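You operate a simulated robot arm through the tools that you are given. There is no shell and no other tool.

The job below is to be done with a simulated robot arm. You get a single attempt, and the scene is never put back.

TASK
Count the teal notes; put them back if there are 100, otherwise in the SHORT rack.
Fine: at counter 24; switch the small note counter off after.

Only the result counts: the job must be done as asked and must still hold three seconds after the hand-in. Knocking over, shifting, dropping, spilling or breaking anything else fails it.

THE ROBOT
A 6-joint arm with a two-finger parallel gripper, fixed in place. Base frame: the origin is at the foot of the arm, x ahead of it, y to its left, z up; the work surface is at about z = 0.78. Lengths are in m, angles in degrees, forces in N, time in s.
With the tool pointing down near the work surface it reaches from about 0.24 to 0.64 m from the base axis. Its first joint turns from -66.0 to 66.0 degrees. Payload 2.7 kg.
Tool frame: the origin (TCP) lies between the finger pads and is the grasp point; the fingertips stand 0.023 m ahead of it; z points along the fingers, y is the line along which they close. The gripper opens to 0.094 m. The fingers are 0.038 m wide and 0.01 m thick; the gripper's body (0.054 by 0.096 m) begins 0.039 m behind the TCP.
Orientation is told as [roll, pitch, yaw] about the base's x, y, z axes, in that order, counted from this pose: with the fingers straight down and closing along the base's y, the tool's x points along the base's -x, its y along +y and its z along -z.

THE INTERFACE
- The arm moves only by the tool arm_command. Its argument "rows" is one flat list of numbers, 7 for each row, row after row: the turn, a rotation vector about the tool's x, y, z in degrees, then the shift along the tool's x, y, z in m, then the closure, from 0 (fully open) to 1 (shut). In form: [rx, ry, rz, tx, ty, tz, fingers, rx, ry, rz, tx, ty, tz, fingers, ...]. A call has 1 to 20 rows; each row shifts and turns the commanded pose from where the row before left it, along the tool's axes as they then stand. Each row takes 0.2 s and may step no farther than 0.05 m and 8.6 degrees from the row before; otherwise, or with a gripper value out of range, the whole call is refused. A pose out of reach is approached as far as the arm can. The call stops where the force on the tool passes 90 N (or 10 N more than at its start, if that is more) or the arm is blocked; 0.2 s more then pass. The fingers move at their own pace (about 0.045 m/s each) and stop on an object; they squeeze with about 28 N. The grip force told is the motor's: it shows also when the fingers shut on nothing. Time passes only in rows, and 0.2 s behind the last, so rows that do not move let the fingers close. It gives the time, the measured TCP pose, the force on the tool (base axes), the opening and the grip force at its end, in the units of the frame above (readings bear some noise), with the torque about the TCP (base axes, N m) and any sound that the robot's microphone picked up.
- Cameras (640 x 400 px; columns grow to the right, rows downward): "scene" is fixed at [0.0783, -0.4306, 1.4329]; the picture's right is [0.73, -0.68, 0.00], its down [-0.34, -0.37, -0.86] and it looks along [0.59, 0.63, -0.50] (base axes); focal length 355 px, centre (320, 200). "wrist" rides on the gripper at [0.086, 0.016, -0.074] in the tool frame; the picture's right is [-0.18, 0.98, 0.00], its down [-0.58, -0.11, -0.81] and it looks along [-0.79, -0.15, 0.59] (tool axes); focal length 243 px, centre (320, 200). There is no depth. A picture from a camera that has moved, and an enlarged one, comes with that camera's place and axes in the base frame and with its lens. The place of the scene camera against the robot may be out by one fixed shift of up to 0.025 m in any direction.
- camera(camera): a new picture of that camera. It takes no simulated time.
- zoom(camera, box): a new picture of the part [left, top, right, bottom] of that camera's present view, enlarged. It takes no simulated time.
- finish_job(): hands the job in; it is judged then, once.

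Places have to be worked out from the pictures, the camera data and where the tool is seen. Open the gripper and draw the arm clear of the work before you hand the job in, unless the task says otherwise.

The tools are called after "Call:" as a command line: name --argument value ..., lists and objects as JSON in quotes. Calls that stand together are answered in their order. arm_command: Moves the arm, as the interface text tells. Its arguments: {"type":"object","properties":{"rows":{"type":"array","items":{"type":"number"}}},"required":["rows"]} The other tools are called the same way: camera (camera) takes a picture; zoom (camera, box) takes an enlarged picture of a part of a camera's view; finish_job () hands the job in.

At the start:

```text
t: 0.0
eef_pos: [0.3447, 0.1014, 1.1175]
tool_rot: [0.1, 0.0, 0.0]
contact_force: [0.1, -0.6, 0.2]
torque: [-0.01, -0.01, 0.01]
grip_width: 0.0938
grip_force: 0.1
```

scene: 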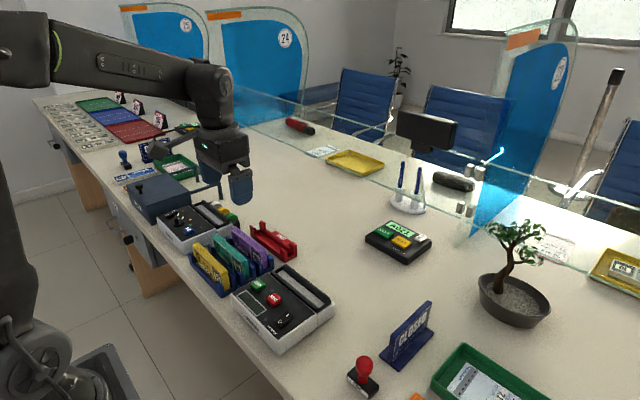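
wrist: 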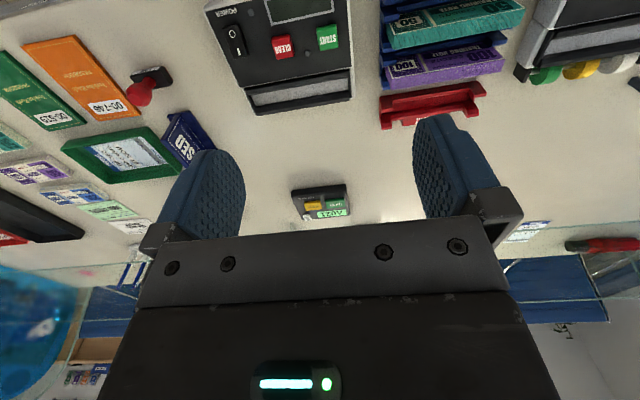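

The scene shows a note counter, a rack with yellow/teal/purple note bundles and a red rack, plus a coin-like machine. I'll zoom in on these for detail before moving.

Call:
zoom --camera "scene" --box '[140, 170, 340, 360]'

Call:
zoom --camera "wrist" --box '[180, 0, 640, 240]'

Call:
zoom --camera "scene" --box '[20, 70, 260, 220]'

Call:
zoom --camera "scene" --box '[340, 180, 640, 400]'

```text
2.11 times, centred on (240, 265) of scene
camera zoom: at [0.0783, -0.4306, 1.4329], right [0.73, -0.68, 0.0], down [-0.34, -0.37, -0.86], along [0.59, 0.63, -0.5], focal length 748 px, centre (488, 63)
```

zoom: 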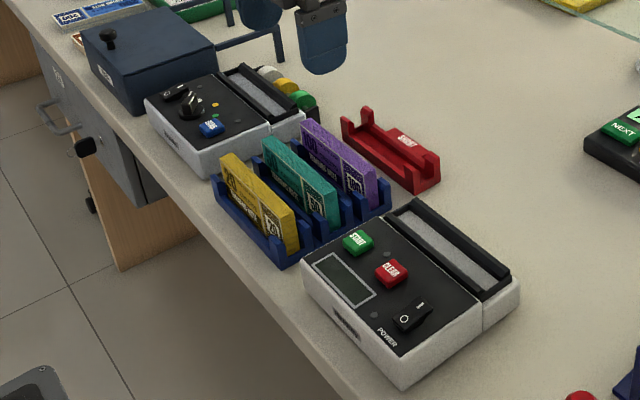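

```text
1.39 times, centred on (410, 120) of wrist
camera zoom: at [0.2602, 0.1163, 1.1923], right [0.18, 0.98, 0.0], down [0.58, -0.11, 0.81], along [0.79, -0.15, -0.59], focal length 338 px, centre (195, 311)
```

zoom: 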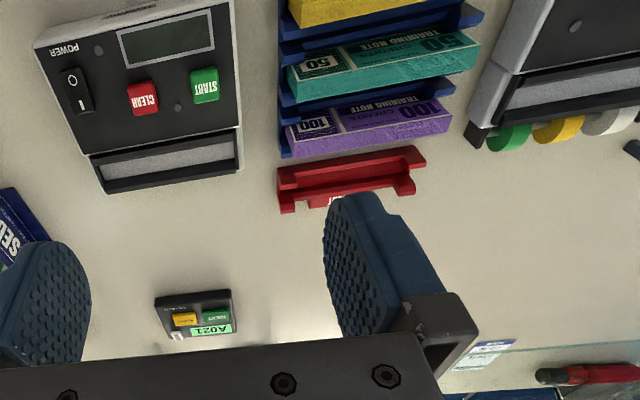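

```text
2.67 times, centred on (140, 145) of scene
camera zoom: at [0.0783, -0.4306, 1.4329], right [0.73, -0.68, 0.0], down [-0.34, -0.37, -0.86], along [0.59, 0.63, -0.5], focal length 948 px, centre (800, 347)
```

zoom: 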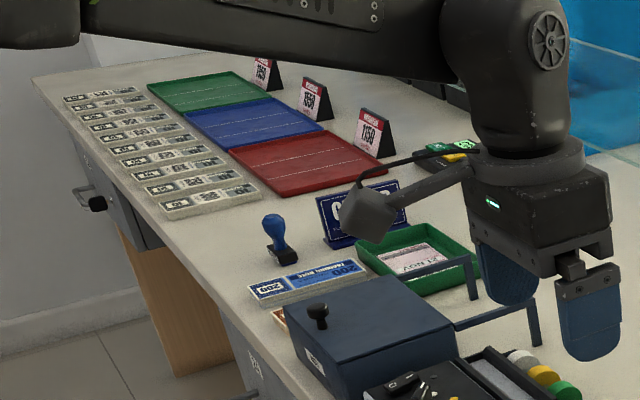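

```text
1.82 times, centred on (490, 290) of scene
camera zoom: at [0.0783, -0.4306, 1.4329], right [0.73, -0.68, 0.0], down [-0.34, -0.37, -0.86], along [0.59, 0.63, -0.5], focal length 646 px, centre (11, 36)
```

zoom: 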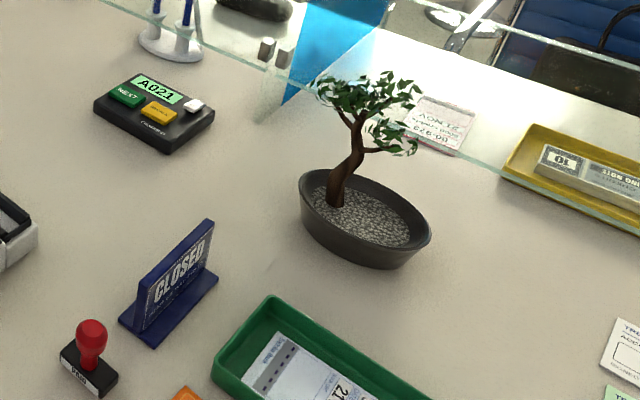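

Let me look closer at the counter machine, the rack and the red holder.

Call:
zoom --camera "scene" --box '[225, 255, 345, 360]'

Call:
zoom --camera "scene" --box '[180, 195, 310, 305]'

Call:
zoom --camera "wrist" --box '[360, 0, 640, 140]'

Call:
zoom --camera "wrist" --box '[190, 0, 370, 130]'

Call:
zoom --camera "scene" --box '[150, 185, 250, 260]'

Call:
zoom --camera "scene" --box '[100, 0, 340, 110]'

```text
3.81 times, centred on (285, 308) of scene
camera zoom: at [0.0783, -0.4306, 1.4329], right [0.73, -0.68, 0.0], down [-0.34, -0.37, -0.86], along [0.59, 0.63, -0.5], focal length 1354 px, centre (453, -210)
```

zoom: 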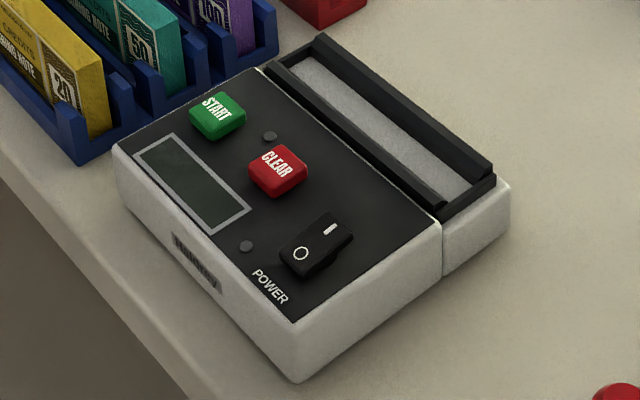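

```text
3.64 times, centred on (245, 250) of scene
camera zoom: at [0.0783, -0.4306, 1.4329], right [0.73, -0.68, 0.0], down [-0.34, -0.37, -0.86], along [0.59, 0.63, -0.5], focal length 1292 px, centre (593, 18)
```

zoom: 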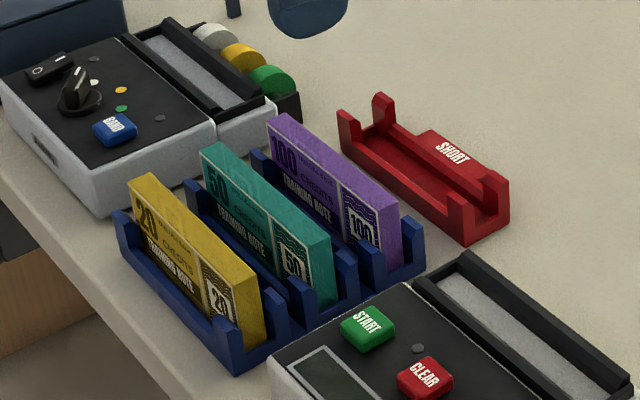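

```text
2.29 times, centred on (500, 70) of wrist
camera zoom: at [0.2602, 0.1163, 1.1923], right [0.18, 0.98, 0.0], down [0.58, -0.11, 0.81], along [0.79, -0.15, -0.59], focal length 555 px, centre (-91, 497)
```

zoom: 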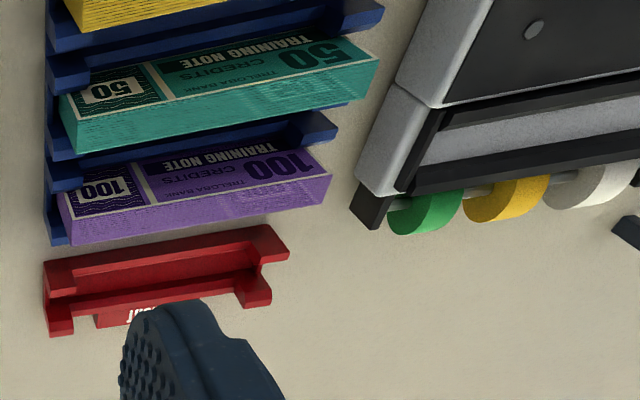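

```text
3.08 times, centred on (280, 65) of wrist
camera zoom: at [0.2602, 0.1163, 1.1923], right [0.18, 0.98, 0.0], down [0.58, -0.11, 0.81], along [0.79, -0.15, -0.59], focal length 746 px, centre (443, 615)
```

zoom: 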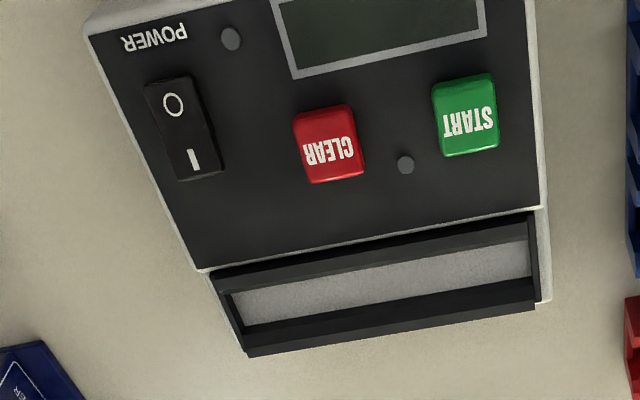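

```text
5.33 times, centred on (200, 222) of scene
camera zoom: at [0.0783, -0.4306, 1.4329], right [0.73, -0.68, 0.0], down [-0.34, -0.37, -0.86], along [0.59, 0.63, -0.5], focal length 1896 px, centre (960, 80)
```

zoom: 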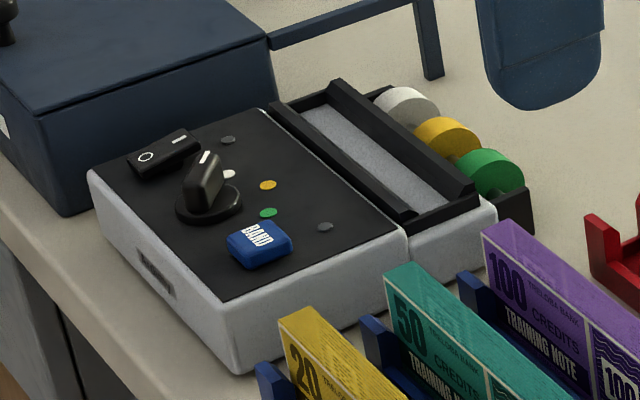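

```text
2.67 times, centred on (220, 55) of scene
camera zoom: at [0.0783, -0.4306, 1.4329], right [0.73, -0.68, 0.0], down [-0.34, -0.37, -0.86], along [0.59, 0.63, -0.5], focal length 948 px, centre (587, 587)
```

zoom: 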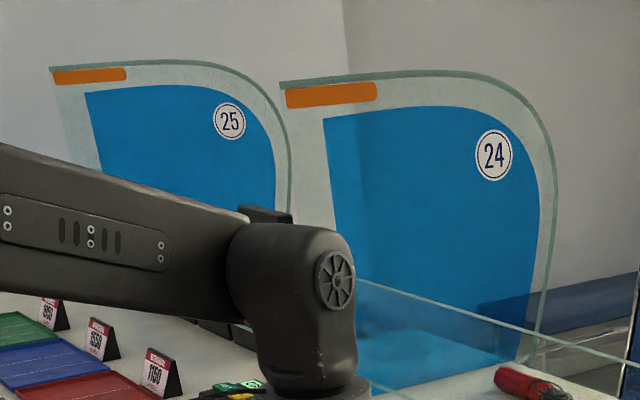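

The small note counter (START/CLEAR/POWER rocker) seems off; teal bundle stands in the middle slot of the blue rack. I'll move the wrist camera toward the rack for a better measurement.

Call:
arm_command --rows '[0, 0, 0, 0.006, 0.03, 0.01, 0, 0, 0, 0, 0.006, 0.03, 0.01, 0, 0, 0, 0, 0.006, 0.03, 0.01, 0, 0, 0, 0, 0.006, 0.03, 0.01, 0, 0, 0, 0, 0, 0, 0, 0]'

Call:
camera --camera "wrist"

Call:
zoom --camera "wrist" --box '[200, 0, 440, 150]'

```text
t: 1.2
eef_pos: [0.3206, 0.221, 1.079]
tool_rot: [0.1, 0.0, 0.0]
contact_force: [0.5, -0.8, -0.9]
torque: [0.02, -0.01, -0.01]
grip_width: 0.0937
grip_force: 0.1
```

```text
taken
camera wrist: at [0.2361, 0.2367, 1.153], right [0.18, 0.98, 0.0], down [0.58, -0.11, 0.81], along [0.79, -0.15, -0.59], focal length 243 px, centre (320, 200)
```

wrist: 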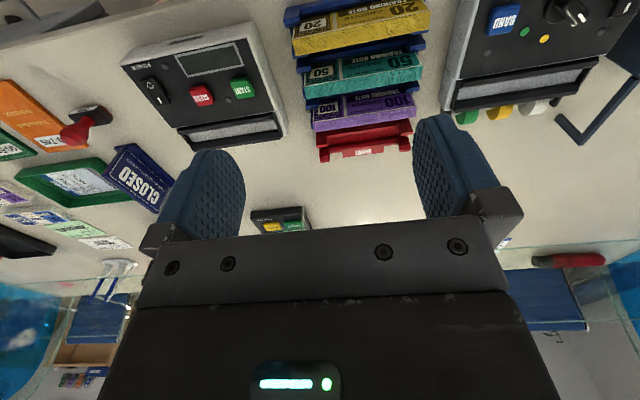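

```text
2.67 times, centred on (320, 75) of wrist
camera zoom: at [0.2361, 0.2367, 1.153], right [0.18, 0.98, 0.0], down [0.58, -0.11, 0.81], along [0.79, -0.15, -0.59], focal length 647 px, centre (320, 533)
```

zoom: 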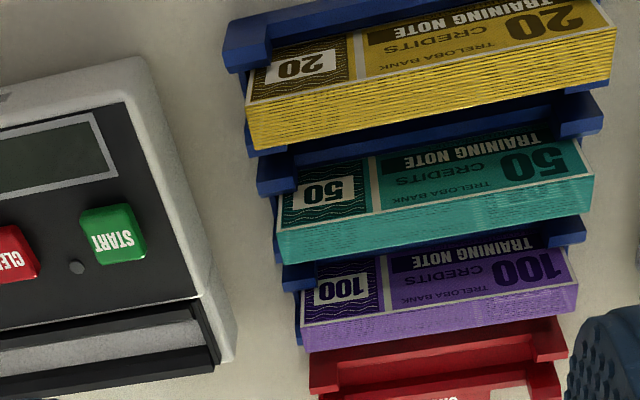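

The teal bundle is about 15 mm thick with roughly 5 cm pitch to its neighbours, near x≈0.40, y≈0.26. Next I move over the note counter, lower, to measure hopper, buttons and switch.

Call:
arm_command --rows '[0, 0, 0, -0.0024, -0.03, 0.02, 0, 0, 0, 0, -0.0024, -0.03, 0.02, 0, 0, 0, 0, -0.0024, -0.03, 0.02, 0, 0, 0, 0, -0.0024, -0.03, 0.02, 0, 0, 0, 0, 0, 0, 0, 0]'

Call:
camera --camera "wrist"

Call:
zoom --camera "wrist" --box '[180, 0, 480, 190]'

Call:
camera --camera "scene"

```text
t: 2.4
eef_pos: [0.3302, 0.1016, 0.9977]
tool_rot: [0.0, 0.1, 0.0]
contact_force: [0.4, -0.2, 0.6]
torque: [0.0, 0.01, -0.01]
grip_width: 0.094
grip_force: 0.1
```

```text
taken
camera wrist: at [0.2452, 0.1156, 1.072], right [0.18, 0.98, 0.0], down [0.58, -0.11, 0.81], along [0.79, -0.15, -0.59], focal length 243 px, centre (320, 200)
```

wrist: 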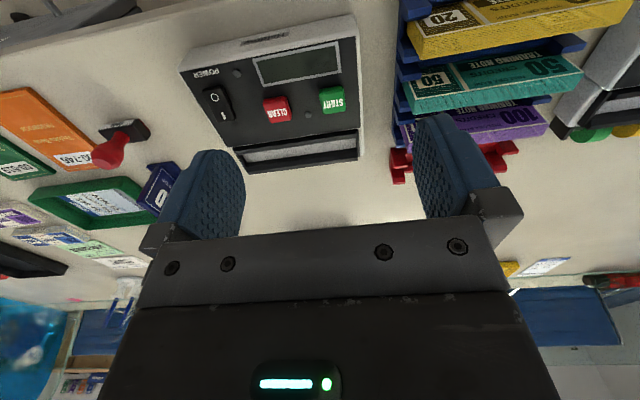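

```text
2.11 times, centred on (330, 95) of wrist
camera zoom: at [0.2452, 0.1156, 1.072], right [0.18, 0.98, 0.0], down [0.58, -0.11, 0.81], along [0.79, -0.15, -0.59], focal length 511 px, centre (299, 421)
```

zoom: 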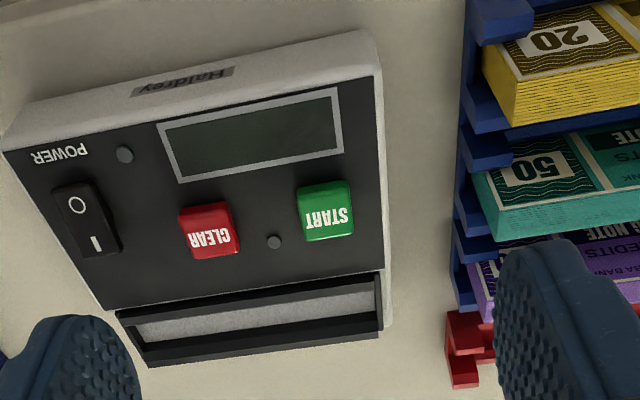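

```text
taken
```

scene: 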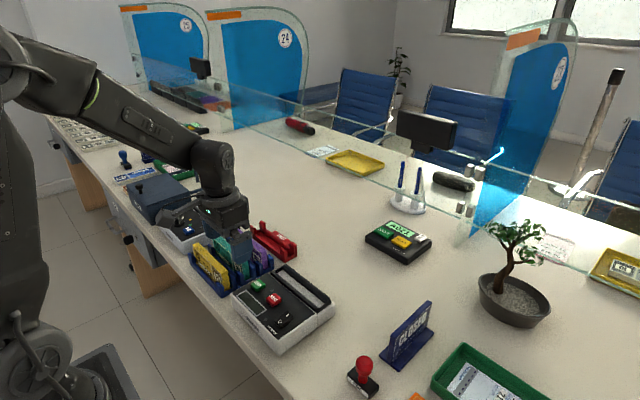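

Zooming into the scene camera around the gripper to check the scene camera's offset against the known TCP.

Call:
zoom --camera "scene" --box '[170, 180, 330, 280]'

Call:
zoom --camera "wrist" --box '[170, 20, 370, 180]'

Call:
zoom --camera "wrist" --box '[380, 0, 640, 190]'

```text
4.00 times, centred on (250, 230) of scene
camera zoom: at [0.0783, -0.4306, 1.4329], right [0.73, -0.68, 0.0], down [-0.34, -0.37, -0.86], along [0.59, 0.63, -0.5], focal length 1422 px, centre (600, 80)
```

zoom: 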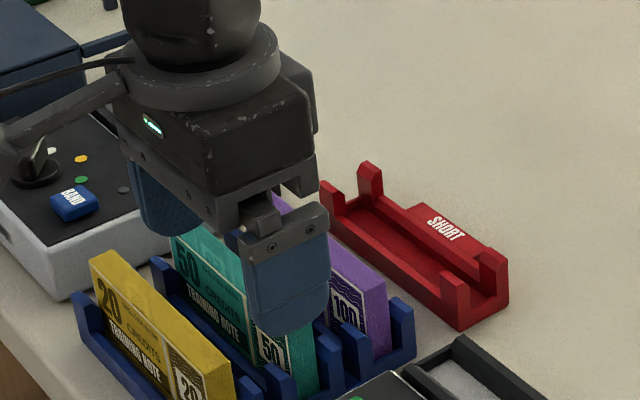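

```text
2.50 times, centred on (270, 100) of wrist
camera zoom: at [0.2452, 0.1156, 1.072], right [0.18, 0.98, 0.0], down [0.58, -0.11, 0.81], along [0.79, -0.15, -0.59], focal length 606 px, centre (445, 450)
```

zoom: 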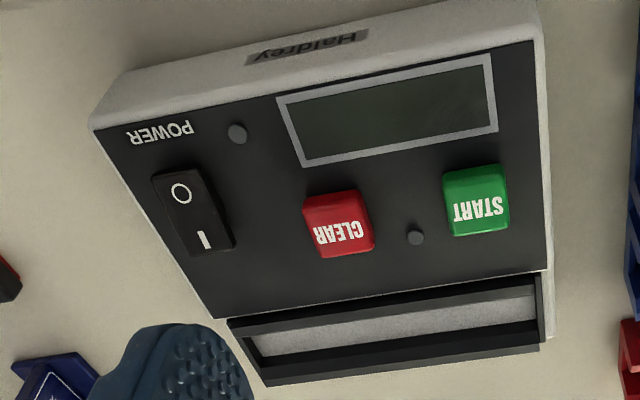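

```text
2.11 times, centred on (510, 95) of wrist
camera zoom: at [0.2452, 0.1156, 1.072], right [0.18, 0.98, 0.0], down [0.58, -0.11, 0.81], along [0.79, -0.15, -0.59], focal length 511 px, centre (-80, 421)
```

zoom: 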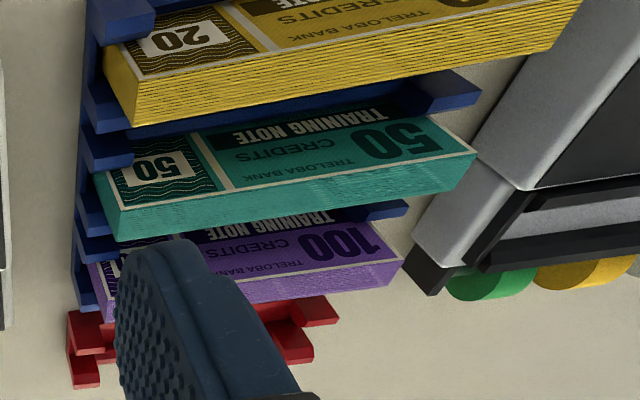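

The hopper sits at about x 0.44–0.485, y −0.04–0.125, rim z≈0.83, only slightly larger than the bundle. I'll fly the camera closer above the hopper for a finer measurement.

Call:
arm_command --rows '[0, 0, 0, -0.034, -0.018, 0.01, 0, 0, 0, 0, -0.034, -0.018, 0.01, 0, 0, 0, 0, -0.034, -0.018, 0.01, 0, 0, 0, 0, -0.034, -0.018, 0.01, 0, 0, 0, 0, 0, 0, 0, 0]'

Call:
camera --camera "wrist"

Call:
zoom --camera "wrist" --box '[150, 0, 490, 150]'

```text
t: 3.6
eef_pos: [0.4669, 0.0284, 0.9568]
tool_rot: [0.0, 0.0, 0.0]
contact_force: [-0.1, 0.3, -0.6]
torque: [-0.01, -0.01, 0.01]
grip_width: 0.0939
grip_force: 0.2
```

```text
taken
camera wrist: at [0.3817, 0.0435, 1.0322], right [0.18, 0.98, 0.0], down [0.58, -0.11, 0.81], along [0.79, -0.15, -0.59], focal length 243 px, centre (320, 200)
```

wrist: 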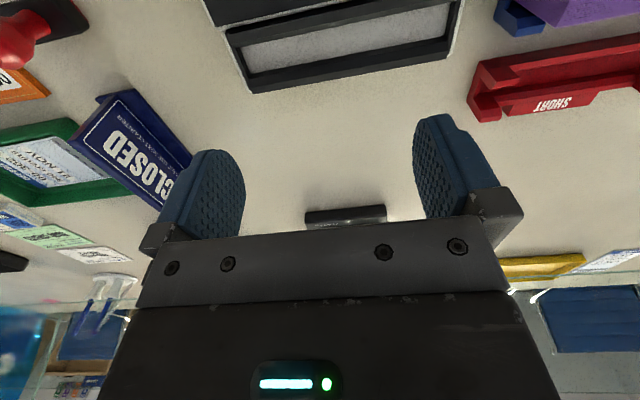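

```text
1.88 times, centred on (320, 75) of wrist
camera zoom: at [0.3817, 0.0435, 1.0322], right [0.18, 0.98, 0.0], down [0.58, -0.11, 0.81], along [0.79, -0.15, -0.59], focal length 457 px, centre (320, 435)
```

zoom: 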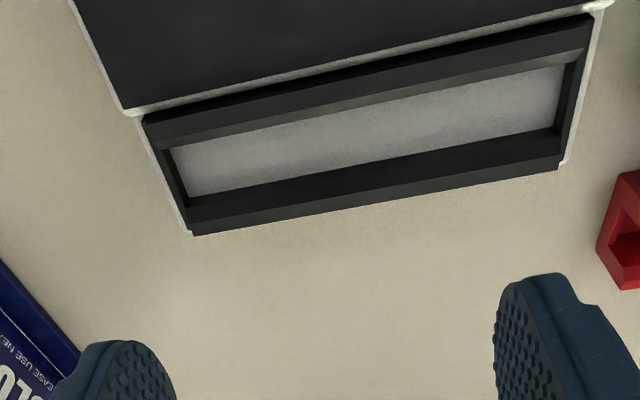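

Call:
zoom --camera "wrist" --box '[215, 20, 345, 100]'

Call:
zoom --camera "wrist" --box '[345, 0, 475, 80]'

```text
4.92 times, centred on (280, 60) of wrist
camera zoom: at [0.3817, 0.0435, 1.0322], right [0.18, 0.98, 0.0], down [0.58, -0.11, 0.81], along [0.79, -0.15, -0.59], focal length 1194 px, centre (517, 889)
```

zoom: 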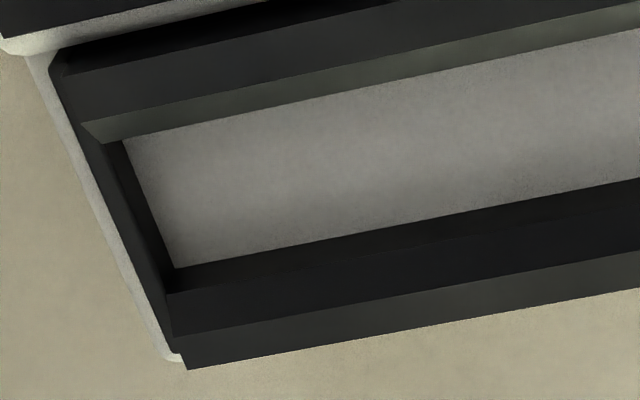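

```text
4.92 times, centred on (410, 40) of wrist
camera zoom: at [0.3817, 0.0435, 1.0322], right [0.18, 0.98, 0.0], down [0.58, -0.11, 0.81], along [0.79, -0.15, -0.59], focal length 1194 px, centre (-123, 988)
```

zoom: 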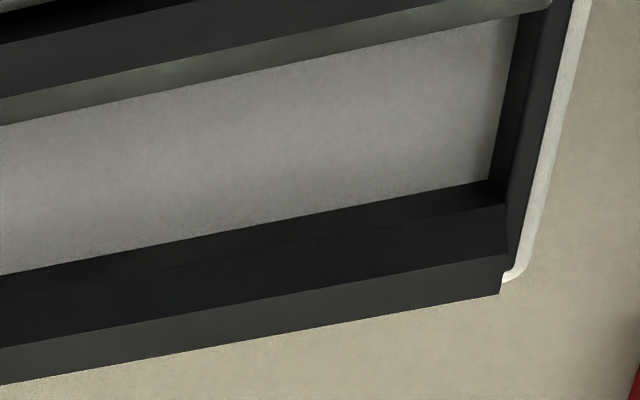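

The hopper has a chamfered funnel: inner pocket about x 0.4525–0.4765, y −0.037–0.126, floor ≈0.813. Now I move over the rack for an equally close look at the teal bundle.

Call:
arm_command --rows '[0, 0, 0, 0.005, 0.036, 0, 0, 0, 0, 0, 0.005, 0.036, 0, 0, 0, 0, 0, 0.005, 0.036, 0, 0, 0, 0, 0, 0.005, 0.036, 0, 0, 0, 0, 0, 0.005, 0.036, 0, 0, 0, 0, 0, 0.005, 0.036, 0, 0, 0, 0, 0, 0, 0, 0, 0]'

Call:
camera --camera "wrist"

Call:
zoom --camera "wrist" --box '[170, 0, 330, 100]'

Call:
zoom --camera "wrist" --box '[330, 0, 490, 100]'

```text
t: 5.2
eef_pos: [0.4352, 0.246, 0.9565]
tool_rot: [0.0, 0.0, 0.0]
contact_force: [-0.9, 0.0, -0.1]
torque: [-0.02, 0.02, -0.02]
grip_width: 0.0942
grip_force: 0.1
```

```text
taken
camera wrist: at [0.3514, 0.2614, 1.0319], right [0.18, 0.98, 0.0], down [0.58, -0.11, 0.81], along [0.79, -0.15, -0.59], focal length 243 px, centre (320, 200)
```

wrist: 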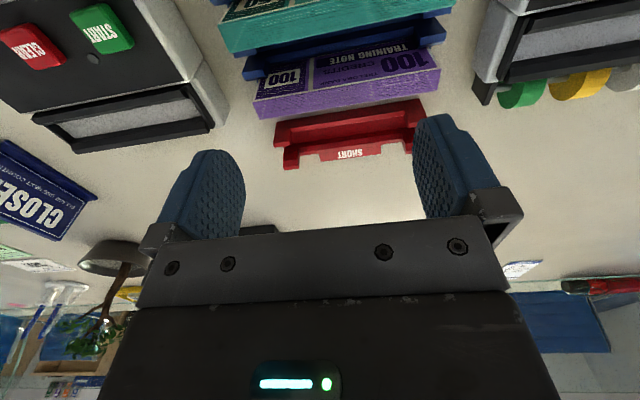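

```text
4.00 times, centred on (250, 50) of wrist
camera zoom: at [0.3514, 0.2614, 1.0319], right [0.18, 0.98, 0.0], down [0.58, -0.11, 0.81], along [0.79, -0.15, -0.59], focal length 970 px, centre (600, 800)
```

zoom: 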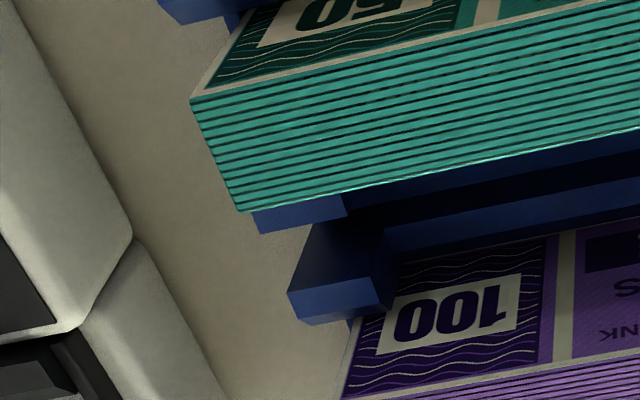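

```text
4.00 times, centred on (410, 50) of wrist
camera zoom: at [0.3514, 0.2614, 1.0319], right [0.18, 0.98, 0.0], down [0.58, -0.11, 0.81], along [0.79, -0.15, -0.59], focal length 970 px, centre (-40, 800)
```

zoom: 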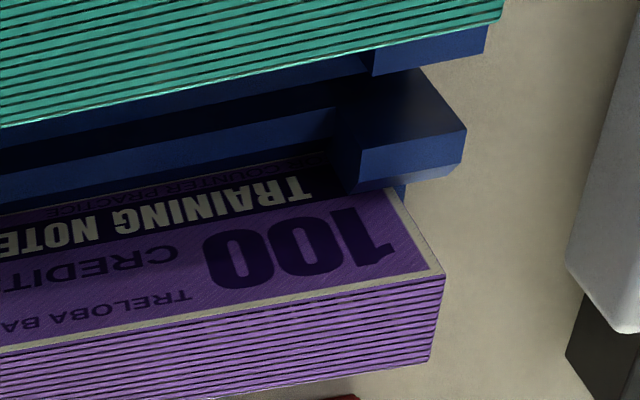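

Teal bundle: x 0.400–0.418, y 0.181–0.338, top z≈0.838. Before handling it I'll switch the counter on; first rotate the tool 90° in place and close the fingers.

Call:
arm_command --rows '[0, 0, -8.1818, 0, 0, 0, 1, 0, 0, -8.1818, 0, 0, 0, 1, 0, 0, -8.1818, 0, 0, 0, 1, 0, 0, -8.1818, 0, 0, 0, 1, 0, 0, -8.1818, 0, 0, 0, 1, 0, 0, -8.1818, 0, 0, 0, 1, 0, 0, -8.1818, 0, 0, 0, 1, 0, 0, -8.1818, 0, 0, 0, 1, 0, 0, -8.1818, 0, 0, 0, 1, 0, 0, -8.1818, 0, 0, 0, 1, 0, 0, -8.182, 0, 0, 0, 1, 0, 0, 0, 0, 0, 0, 1]'

Call:
camera --camera "wrist"

Call:
camera --camera "scene"

```text
t: 7.8
eef_pos: [0.4363, 0.2459, 0.9578]
tool_rot: [0.0, -0.1, 90.1]
contact_force: [0.4, -0.6, -0.1]
torque: [-0.01, 0.0, -0.01]
grip_width: 0.0001
grip_force: 28.3
```

```text
taken
camera wrist: at [0.4222, 0.1577, 1.0324], right [-0.98, 0.18, 0.0], down [0.11, 0.58, 0.81], along [0.15, 0.79, -0.59], focal length 243 px, centre (320, 200)
```

wrist: 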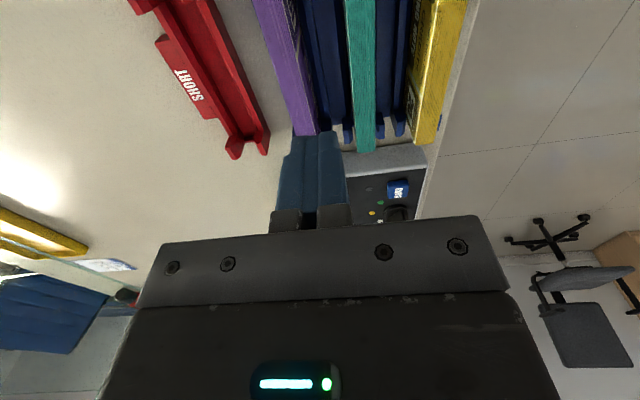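

```text
taken
```

scene: 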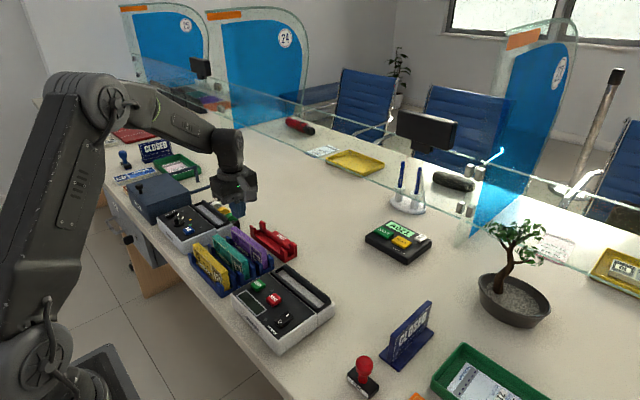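

Yaw is 90° now (tool x = −y, tool y = −x). The fingers are shut; I move above the POWER rocker's "I" end, around (0.391, −0.0195).

Call:
arm_command --rows '[0, 0, 0, 0.04423, 0.00755, 0, 1, 0, 0, 0, 0.04423, 0.00755, 0, 1, 0, 0, 0, 0.04423, 0.00755, 0, 1, 0, 0, 0, 0.04423, 0.00755, 0, 1, 0, 0, 0, 0.04423, 0.00755, 0, 1, 0, 0, 0, 0.04423, 0.00755, 0, 1, 0, 0, 0, 0, 0, 0.02, 1, 0, 0, 0, 0, 0, 0.02, 1, 0, 0, 0, 0, 0, 0, 1]'

Call:
camera --camera "wrist"

Call:
zoom --camera "scene" --box '[220, 190, 360, 360]'

```text
t: 9.8
eef_pos: [0.3901, -0.0193, 0.9179]
tool_rot: [0.0, 0.0, 90.1]
contact_force: [0.5, -0.3, -0.4]
torque: [0.0, -0.01, -0.02]
grip_width: 0.0
grip_force: 27.5
```

```text
taken
camera wrist: at [0.3757, -0.107, 0.9922], right [-0.98, 0.18, 0.0], down [0.11, 0.58, 0.81], along [0.15, 0.79, -0.59], focal length 243 px, centre (320, 200)
```

wrist: 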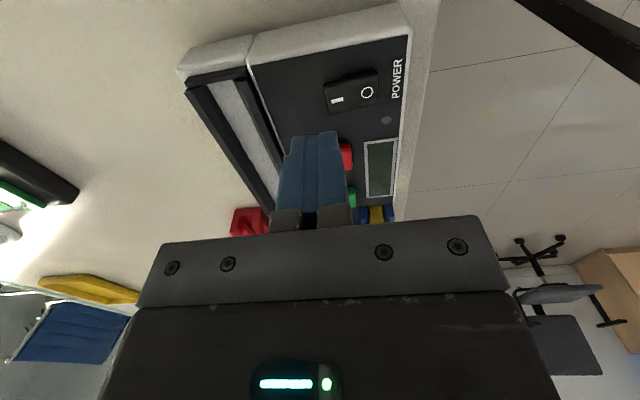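

```text
2.35 times, centred on (290, 275) of scene
camera zoom: at [0.0783, -0.4306, 1.4329], right [0.73, -0.68, 0.0], down [-0.34, -0.37, -0.86], along [0.59, 0.63, -0.5], focal length 836 px, centre (391, 24)
```

zoom: 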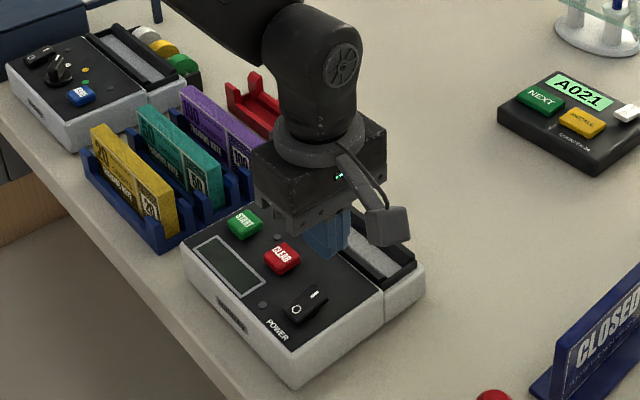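

Call:
zoom --camera "wrist" --box '[260, 30, 440, 140]'

Call:
zoom --camera "scene" --box '[255, 270, 325, 340]'

```text
3.56 times, centred on (350, 85) of wrist
camera zoom: at [0.3757, -0.107, 0.9922], right [-0.98, 0.18, 0.0], down [0.11, 0.58, 0.81], along [0.15, 0.79, -0.59], focal length 863 px, centre (213, 609)
```

zoom: 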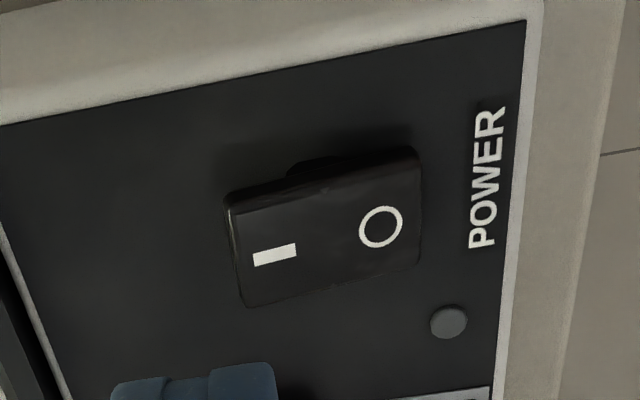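

```text
5.71 times, centred on (290, 305) of scene
camera zoom: at [0.0783, -0.4306, 1.4329], right [0.73, -0.68, 0.0], down [-0.34, -0.37, -0.86], along [0.59, 0.63, -0.5], focal length 2031 px, centre (491, -400)
```

zoom: 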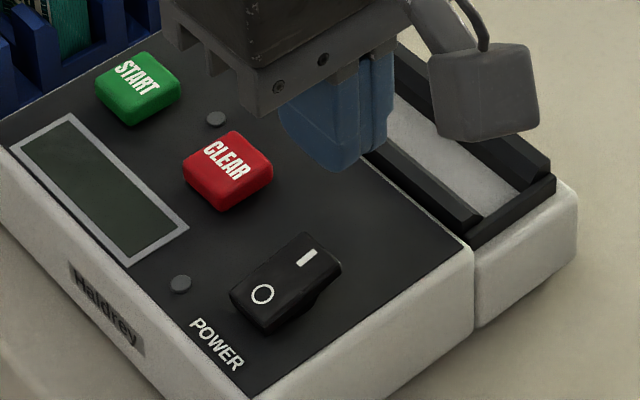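

The rocker's "I" end is raised (off), spanning x≈0.3545–0.3885 at y≈−0.0175. I'll adjust to x≈0.388 and lower to just above it.

Call:
arm_command --rows '[0, 0, 0, -0.0018, 0.002, 0.012, 1, 0, 0, 0, 0, 0, 0.013, 1, 0, 0, 0, 0, 0, 0.012, 1, 0, 0, 0, 0, 0, 0, 1]'

Call:
zoom --camera "scene" --box '[230, 250, 350, 350]'

Call:
zoom --camera "wrist" --box '[230, 40, 450, 220]'

```text
t: 10.8
eef_pos: [0.3885, -0.0175, 0.8794]
tool_rot: [0.1, 0.0, 89.9]
contact_force: [0.3, -0.3, -0.1]
torque: [0.01, 0.0, 0.0]
grip_width: 0.0
grip_force: 27.4
```

```text
4.00 times, centred on (290, 300) of scene
camera zoom: at [0.0783, -0.4306, 1.4329], right [0.73, -0.68, 0.0], down [-0.34, -0.37, -0.86], along [0.59, 0.63, -0.5], focal length 1422 px, centre (440, -200)
```

zoom: 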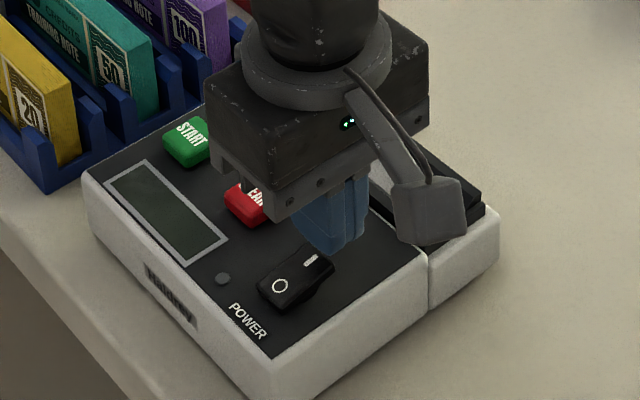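

```text
2.22 times, centred on (340, 130) of wrist
camera zoom: at [0.3737, -0.1056, 0.955], right [-0.98, 0.18, 0.0], down [0.11, 0.58, 0.81], along [0.15, 0.79, -0.59], focal length 539 px, centre (276, 356)
```

zoom: 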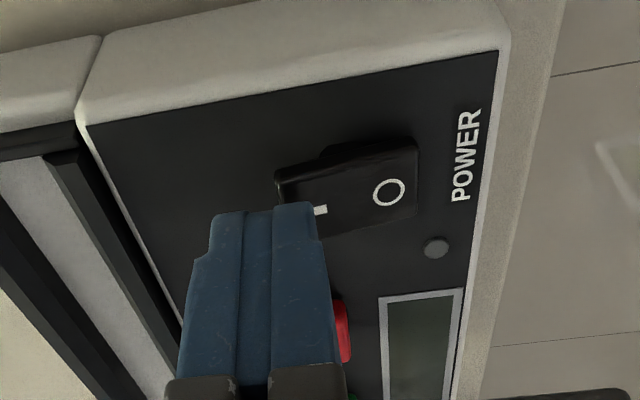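

The shut fingertips are aligned over the outer half of the rocker's "I" end. Lowering gently in small steps while watching the force.

Call:
arm_command --rows '[0, 0, 0, 0, 0, 0.003, 1, 0, 0, 0, 0, 0, 0.003, 1, 0, 0, 0, 0, 0, 0.002, 1, 0, 0, 0, 0, 0, 0, 1]'

```text
t: 11.8
eef_pos: [0.3885, -0.0187, 0.8717]
tool_rot: [0.0, 0.0, 90.1]
contact_force: [0.5, 1.0, 0.6]
torque: [-0.02, -0.01, 0.02]
grip_width: 0.0001
grip_force: 27.7
```

No contact yet at TCP z=0.872; continuing down in 1.5 mm steps.

Call:
arm_command --rows '[0, 0, 0, 0, 0, 0.0015, 1, 0, 0, 0, 0, 0, 0.0015, 1, 0, 0, 0, 0, 0, 0.0015, 1, 0, 0, 0, 0, 0, 0, 1]'

Call:
zoom --camera "scene" --box '[230, 250, 350, 350]'

```text
t: 12.8
eef_pos: [0.3892, -0.0174, 0.8686]
tool_rot: [0.0, 0.0, 90.0]
contact_force: [-1.4, 0.7, -0.1]
torque: [-0.05, 0.02, -0.01]
grip_width: 0.0
grip_force: 27.6
```

```text
4.00 times, centred on (290, 300) of scene
camera zoom: at [0.0783, -0.4306, 1.4329], right [0.73, -0.68, 0.0], down [-0.34, -0.37, -0.86], along [0.59, 0.63, -0.5], focal length 1422 px, centre (440, -200)
```

zoom: 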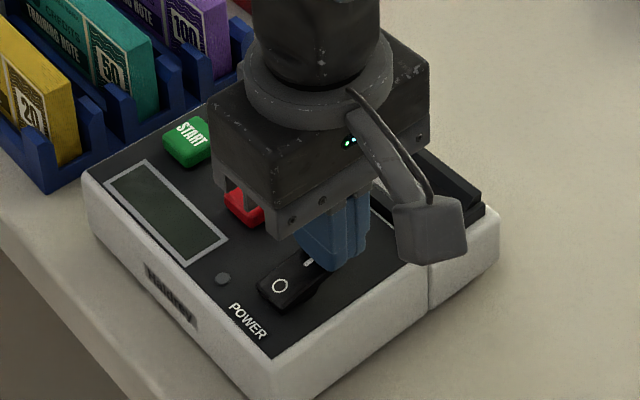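

Call:
arm_command --rows '[0, 0, 0, 0, 0, 0.0015, 1, 0, 0, 0, 0, 0, 0.0015, 1, 0, 0, 0, 0, 0, 0, 1]'

Call:
zoom --camera "scene" --box '[230, 250, 350, 350]'

```text
t: 13.6
eef_pos: [0.3891, -0.0184, 0.8652]
tool_rot: [0.0, 0.0, 90.1]
contact_force: [-0.3, -0.4, 0.3]
torque: [-0.03, 0.01, -0.04]
grip_width: 0.0002
grip_force: 27.6
```

```text
4.00 times, centred on (290, 300) of scene
camera zoom: at [0.0783, -0.4306, 1.4329], right [0.73, -0.68, 0.0], down [-0.34, -0.37, -0.86], along [0.59, 0.63, -0.5], focal length 1422 px, centre (440, -200)
```

zoom: 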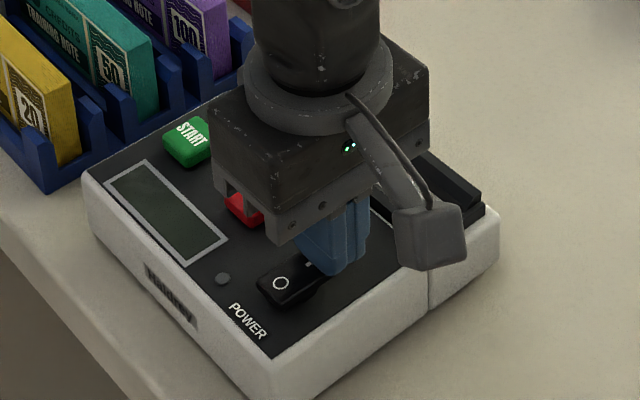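

Call:
zoom --camera "wrist" --box '[230, 40, 450, 220]'

Call:
zoom --camera "scene" --box '[280, 290, 330, 330]'

```text
2.22 times, centred on (340, 130) of wrist
camera zoom: at [0.3742, -0.1054, 0.9397], right [-0.98, 0.18, 0.0], down [0.11, 0.58, 0.81], along [0.15, 0.79, -0.59], focal length 539 px, centre (276, 356)
```

zoom: 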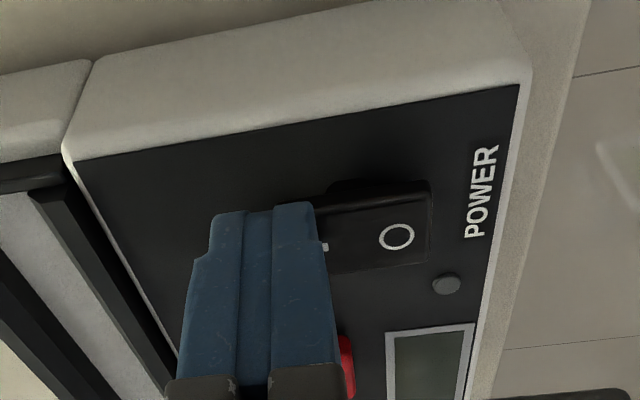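

```text
10.00 times, centred on (305, 310) of scene
camera zoom: at [0.0783, -0.4306, 1.4329], right [0.73, -0.68, 0.0], down [-0.34, -0.37, -0.86], along [0.59, 0.63, -0.5], focal length 3554 px, centre (470, -900)
```

zoom: 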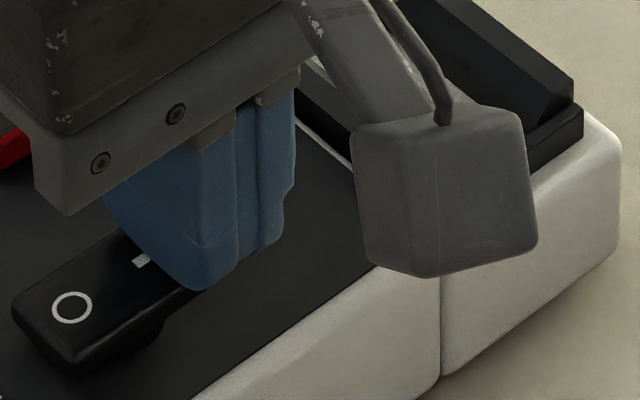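

The rocker seems to be tilting under the fingers with almost no force. I keep lowering gently.

Call:
arm_command --rows '[0, 0, 0, 0, 0, 0.0015, 1, 0, 0, 0, 0, 0, 0.0015, 1, 0, 0, 0, 0, 0, 0, 1]'

Call:
zoom --camera "scene" --box '[230, 250, 350, 350]'

Call:
zoom --camera "wrist" --box '[230, 40, 450, 220]'

```text
t: 14.4
eef_pos: [0.3885, -0.0173, 0.8624]
tool_rot: [0.0, 0.0, 90.1]
contact_force: [-9.7, 2.5, 26.7]
torque: [0.15, 0.47, 0.0]
grip_width: 0.0
grip_force: 28.0
```

```text
4.00 times, centred on (290, 300) of scene
camera zoom: at [0.0778, -0.4305, 1.433], right [0.73, -0.68, 0.0], down [-0.34, -0.37, -0.86], along [0.59, 0.63, -0.5], focal length 1422 px, centre (440, -200)
```

zoom: 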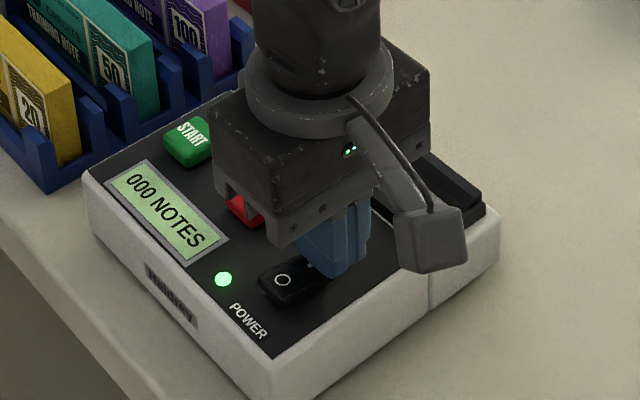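

```text
2.22 times, centred on (340, 130) of wrist
camera zoom: at [0.3741, -0.1055, 0.938], right [-0.98, 0.18, 0.0], down [0.11, 0.58, 0.81], along [0.15, 0.79, -0.59], focal length 539 px, centre (276, 356)
```

zoom: 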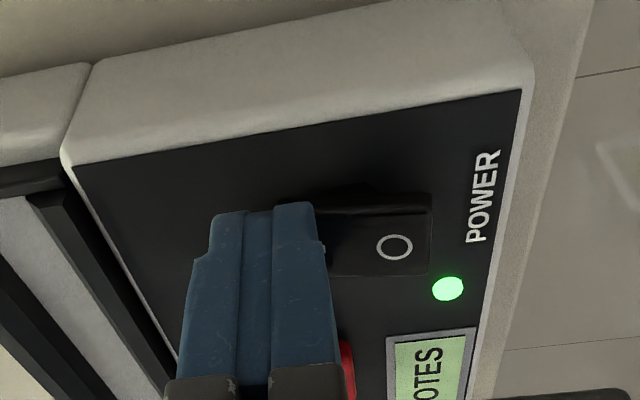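

The counter is on ("000 NOTES", green lamp). Lifting straight up and heading back over the rack at a safe height.

Call:
arm_command --rows '[0, 0, 0, 0, 0, -0.01, 1, 0, 0, 0, 0, 0, -0.03, 1, 0, 0, 0, 0, 0, -0.04, 1, 0, 0, 0, -0.04, -0.003, -0.02, 0.5, 0, 0, 0, -0.045, -0.003, 0, 0.5, 0, 0, 0, -0.045, -0.003, 0, 0.5, 0, 0, 0, -0.045, -0.003, 0, 0.5, 0, 0, 0, -0.045, -0.004, 0, 0.5, 0, 0, 0, -0.045, -0.004, 0, 0.5, 0, 0, 0, -0.012, 0, 0, 0.5, 0, 0, 0, 0, 0, 0, 0.5]'

Call:
camera --camera "wrist"

Call:
zoom --camera "scene" --box '[170, 200, 350, 350]'

```text
t: 16.8
eef_pos: [0.4095, 0.2582, 0.9612]
tool_rot: [-0.1, 0.0, 89.9]
contact_force: [0.2, 0.3, -0.2]
torque: [0.0, -0.01, 0.01]
grip_width: 0.047
grip_force: 0.1
```

```text
taken
camera wrist: at [0.3947, 0.1718, 1.0368], right [-0.98, 0.18, 0.0], down [0.11, 0.58, 0.81], along [0.15, 0.79, -0.59], focal length 243 px, centre (320, 200)
```

wrist: 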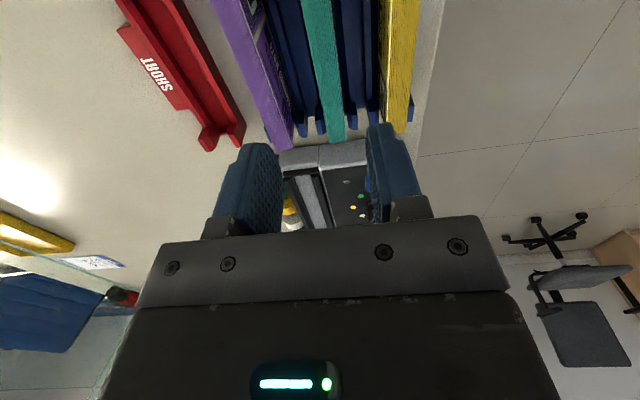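

```text
2.67 times, centred on (260, 275) of scene
camera zoom: at [0.0784, -0.4306, 1.4329], right [0.73, -0.68, 0.0], down [-0.34, -0.37, -0.86], along [0.59, 0.63, -0.5], focal length 948 px, centre (480, 0)
```

zoom: 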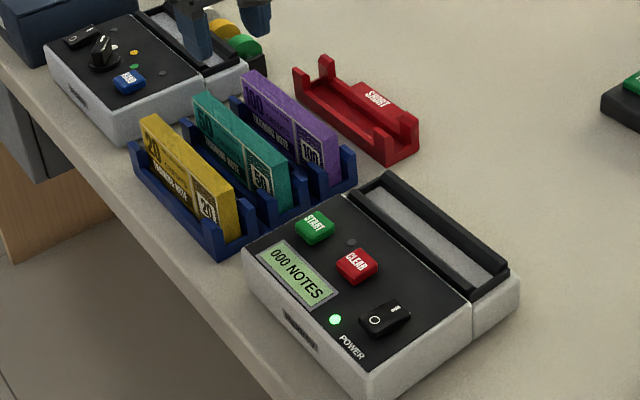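

Zooming in on the teal bundle below to confirm its x-position relative to the fingers.

Call:
zoom --camera "wrist" --box '[220, 0, 440, 150]'

```text
2.67 times, centred on (330, 75) of wrist
camera zoom: at [0.3947, 0.1718, 1.0368], right [-0.98, 0.18, 0.0], down [0.11, 0.58, 0.81], along [0.15, 0.79, -0.59], focal length 647 px, centre (293, 533)
```

zoom: 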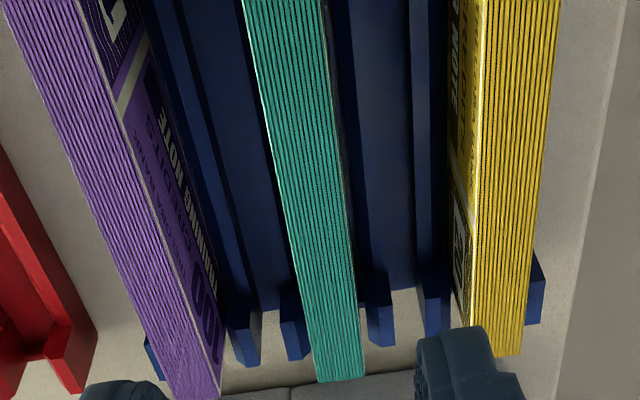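

Teal centre is at x≈0.408, y≈0.2595; fingers at 47 mm opening clear both neighbours. I descend to just around the top of the bundle and check.

Call:
arm_command --rows '[0, 0, 0, -0.001, 0.0015, 0.02, 0.5, 0, 0, 0, 0, 0, 0.025, 0.5, 0, 0, 0, 0, 0, 0.025, 0.5, 0, 0, 0, 0, 0, 0.02, 0.5, 0, 0, 0, 0, 0, 0, 0.5]'

Call:
camera --camera "wrist"

Call:
zoom --camera "scene" --box '[180, 190, 300, 300]'

```text
t: 18.0
eef_pos: [0.4078, 0.2585, 0.872]
tool_rot: [0.0, 0.0, 90.1]
contact_force: [-0.5, -0.6, 0.5]
torque: [-0.01, -0.01, 0.02]
grip_width: 0.047
grip_force: 0.0
```

```text
taken
camera wrist: at [0.3933, 0.1723, 0.9464], right [-0.98, 0.18, 0.0], down [0.11, 0.58, 0.81], along [0.15, 0.79, -0.59], focal length 243 px, centre (320, 200)
```

wrist: 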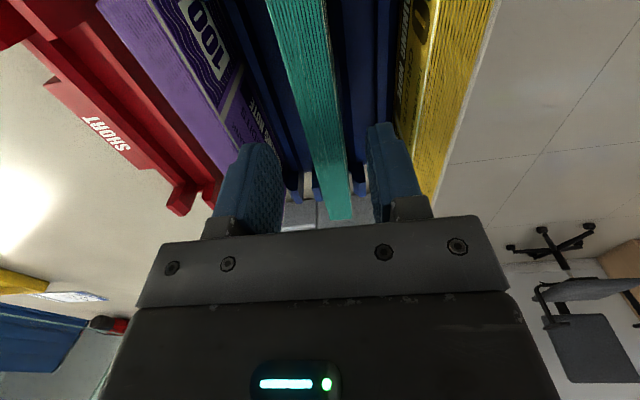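

```text
3.64 times, centred on (240, 245) of scene
camera zoom: at [0.0783, -0.4306, 1.4329], right [0.73, -0.68, 0.0], down [-0.34, -0.37, -0.86], along [0.59, 0.63, -0.5], focal length 1292 px, centre (611, 36)
```

zoom: 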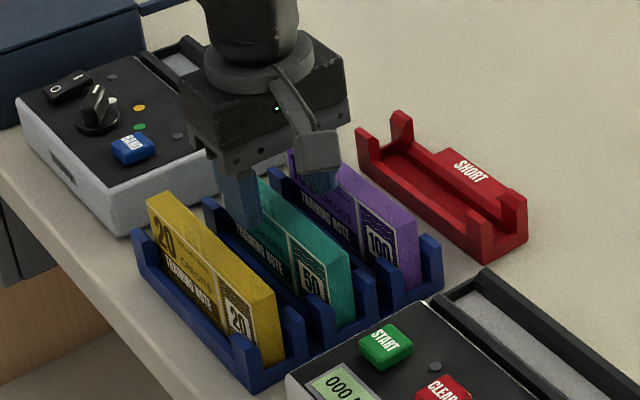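

Both fingers straddle the teal bundle with clearance. Lowering to grip near the top, then closing.

Call:
arm_command --rows '[0, 0, 0, 0, 0, 0.012, 0.5, 0, 0, 0, 0, 0, 0.012, 0.5, 0, 0, 0, 0, 0, 0.01, 0.5, 0, 0, 0, 0, 0, 0, 0.5]'

Call:
zoom --camera "wrist" --box '[180, 0, 460, 230]'

Call:
zoom --camera "scene" --box '[180, 190, 300, 300]'

```text
t: 19.0
eef_pos: [0.4074, 0.2604, 0.8384]
tool_rot: [0.1, 0.0, 89.9]
contact_force: [0.1, -0.1, 0.4]
torque: [-0.01, 0.03, -0.02]
grip_width: 0.0471
grip_force: 0.1
```

```text
1.74 times, centred on (320, 115) of wrist
camera zoom: at [0.3931, 0.1725, 0.9128], right [-0.98, 0.18, 0.0], down [0.11, 0.58, 0.81], along [0.15, 0.79, -0.59], focal length 422 px, centre (320, 348)
```

zoom: 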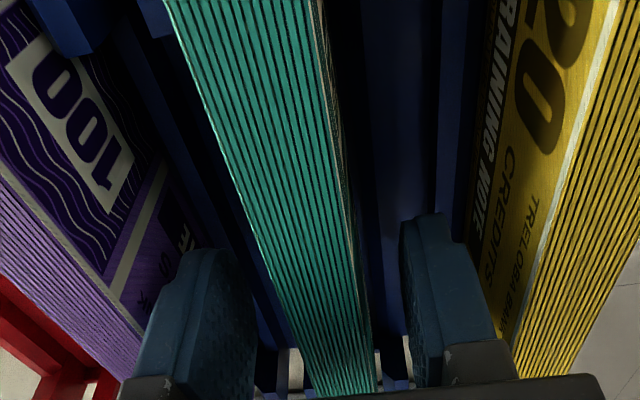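

```text
3.64 times, centred on (240, 245) of scene
camera zoom: at [0.0783, -0.4306, 1.4329], right [0.73, -0.68, 0.0], down [-0.34, -0.37, -0.86], along [0.59, 0.63, -0.5], focal length 1292 px, centre (611, 36)
```

zoom: 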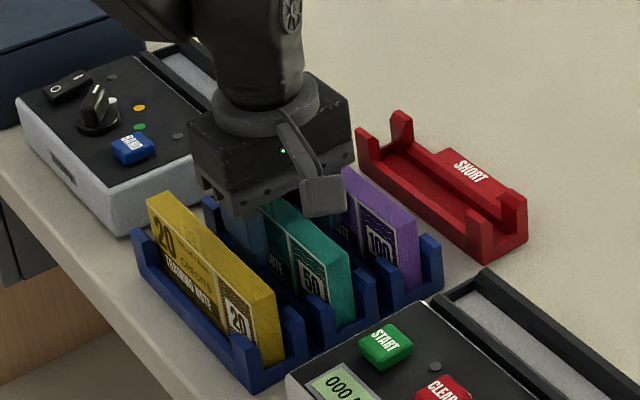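

Fingers are in place on both sides; 3 mm more down and then close on the bundle.

Call:
arm_command --rows '[0, 0, 0, 0, 0, 0.003, 0.5, 0, 0, 0, 0, 0, 0, 0.7, 0, 0, 0, 0, 0, 0, 1, 0, 0, 0, 0, 0, 0, 1, 0, 0, 0, 0, 0, 0, 1, 0, 0, 0, 0, 0, 0, 1]'

Call:
zoom --camera "wrist" --box '[180, 0, 460, 230]'

```text
t: 20.4
eef_pos: [0.4075, 0.2607, 0.8344]
tool_rot: [0.0, 0.1, 90.0]
contact_force: [-1.1, 0.2, 0.6]
torque: [0.0, 0.0, 0.04]
grip_width: 0.0176
grip_force: 28.0
```

```text
1.74 times, centred on (320, 115) of wrist
camera zoom: at [0.3929, 0.1725, 0.9099], right [-0.98, 0.18, 0.0], down [0.11, 0.58, 0.81], along [0.15, 0.79, -0.59], focal length 422 px, centre (320, 348)
```

zoom: 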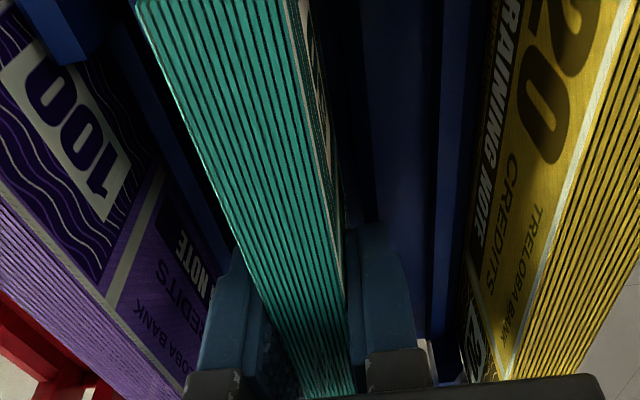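

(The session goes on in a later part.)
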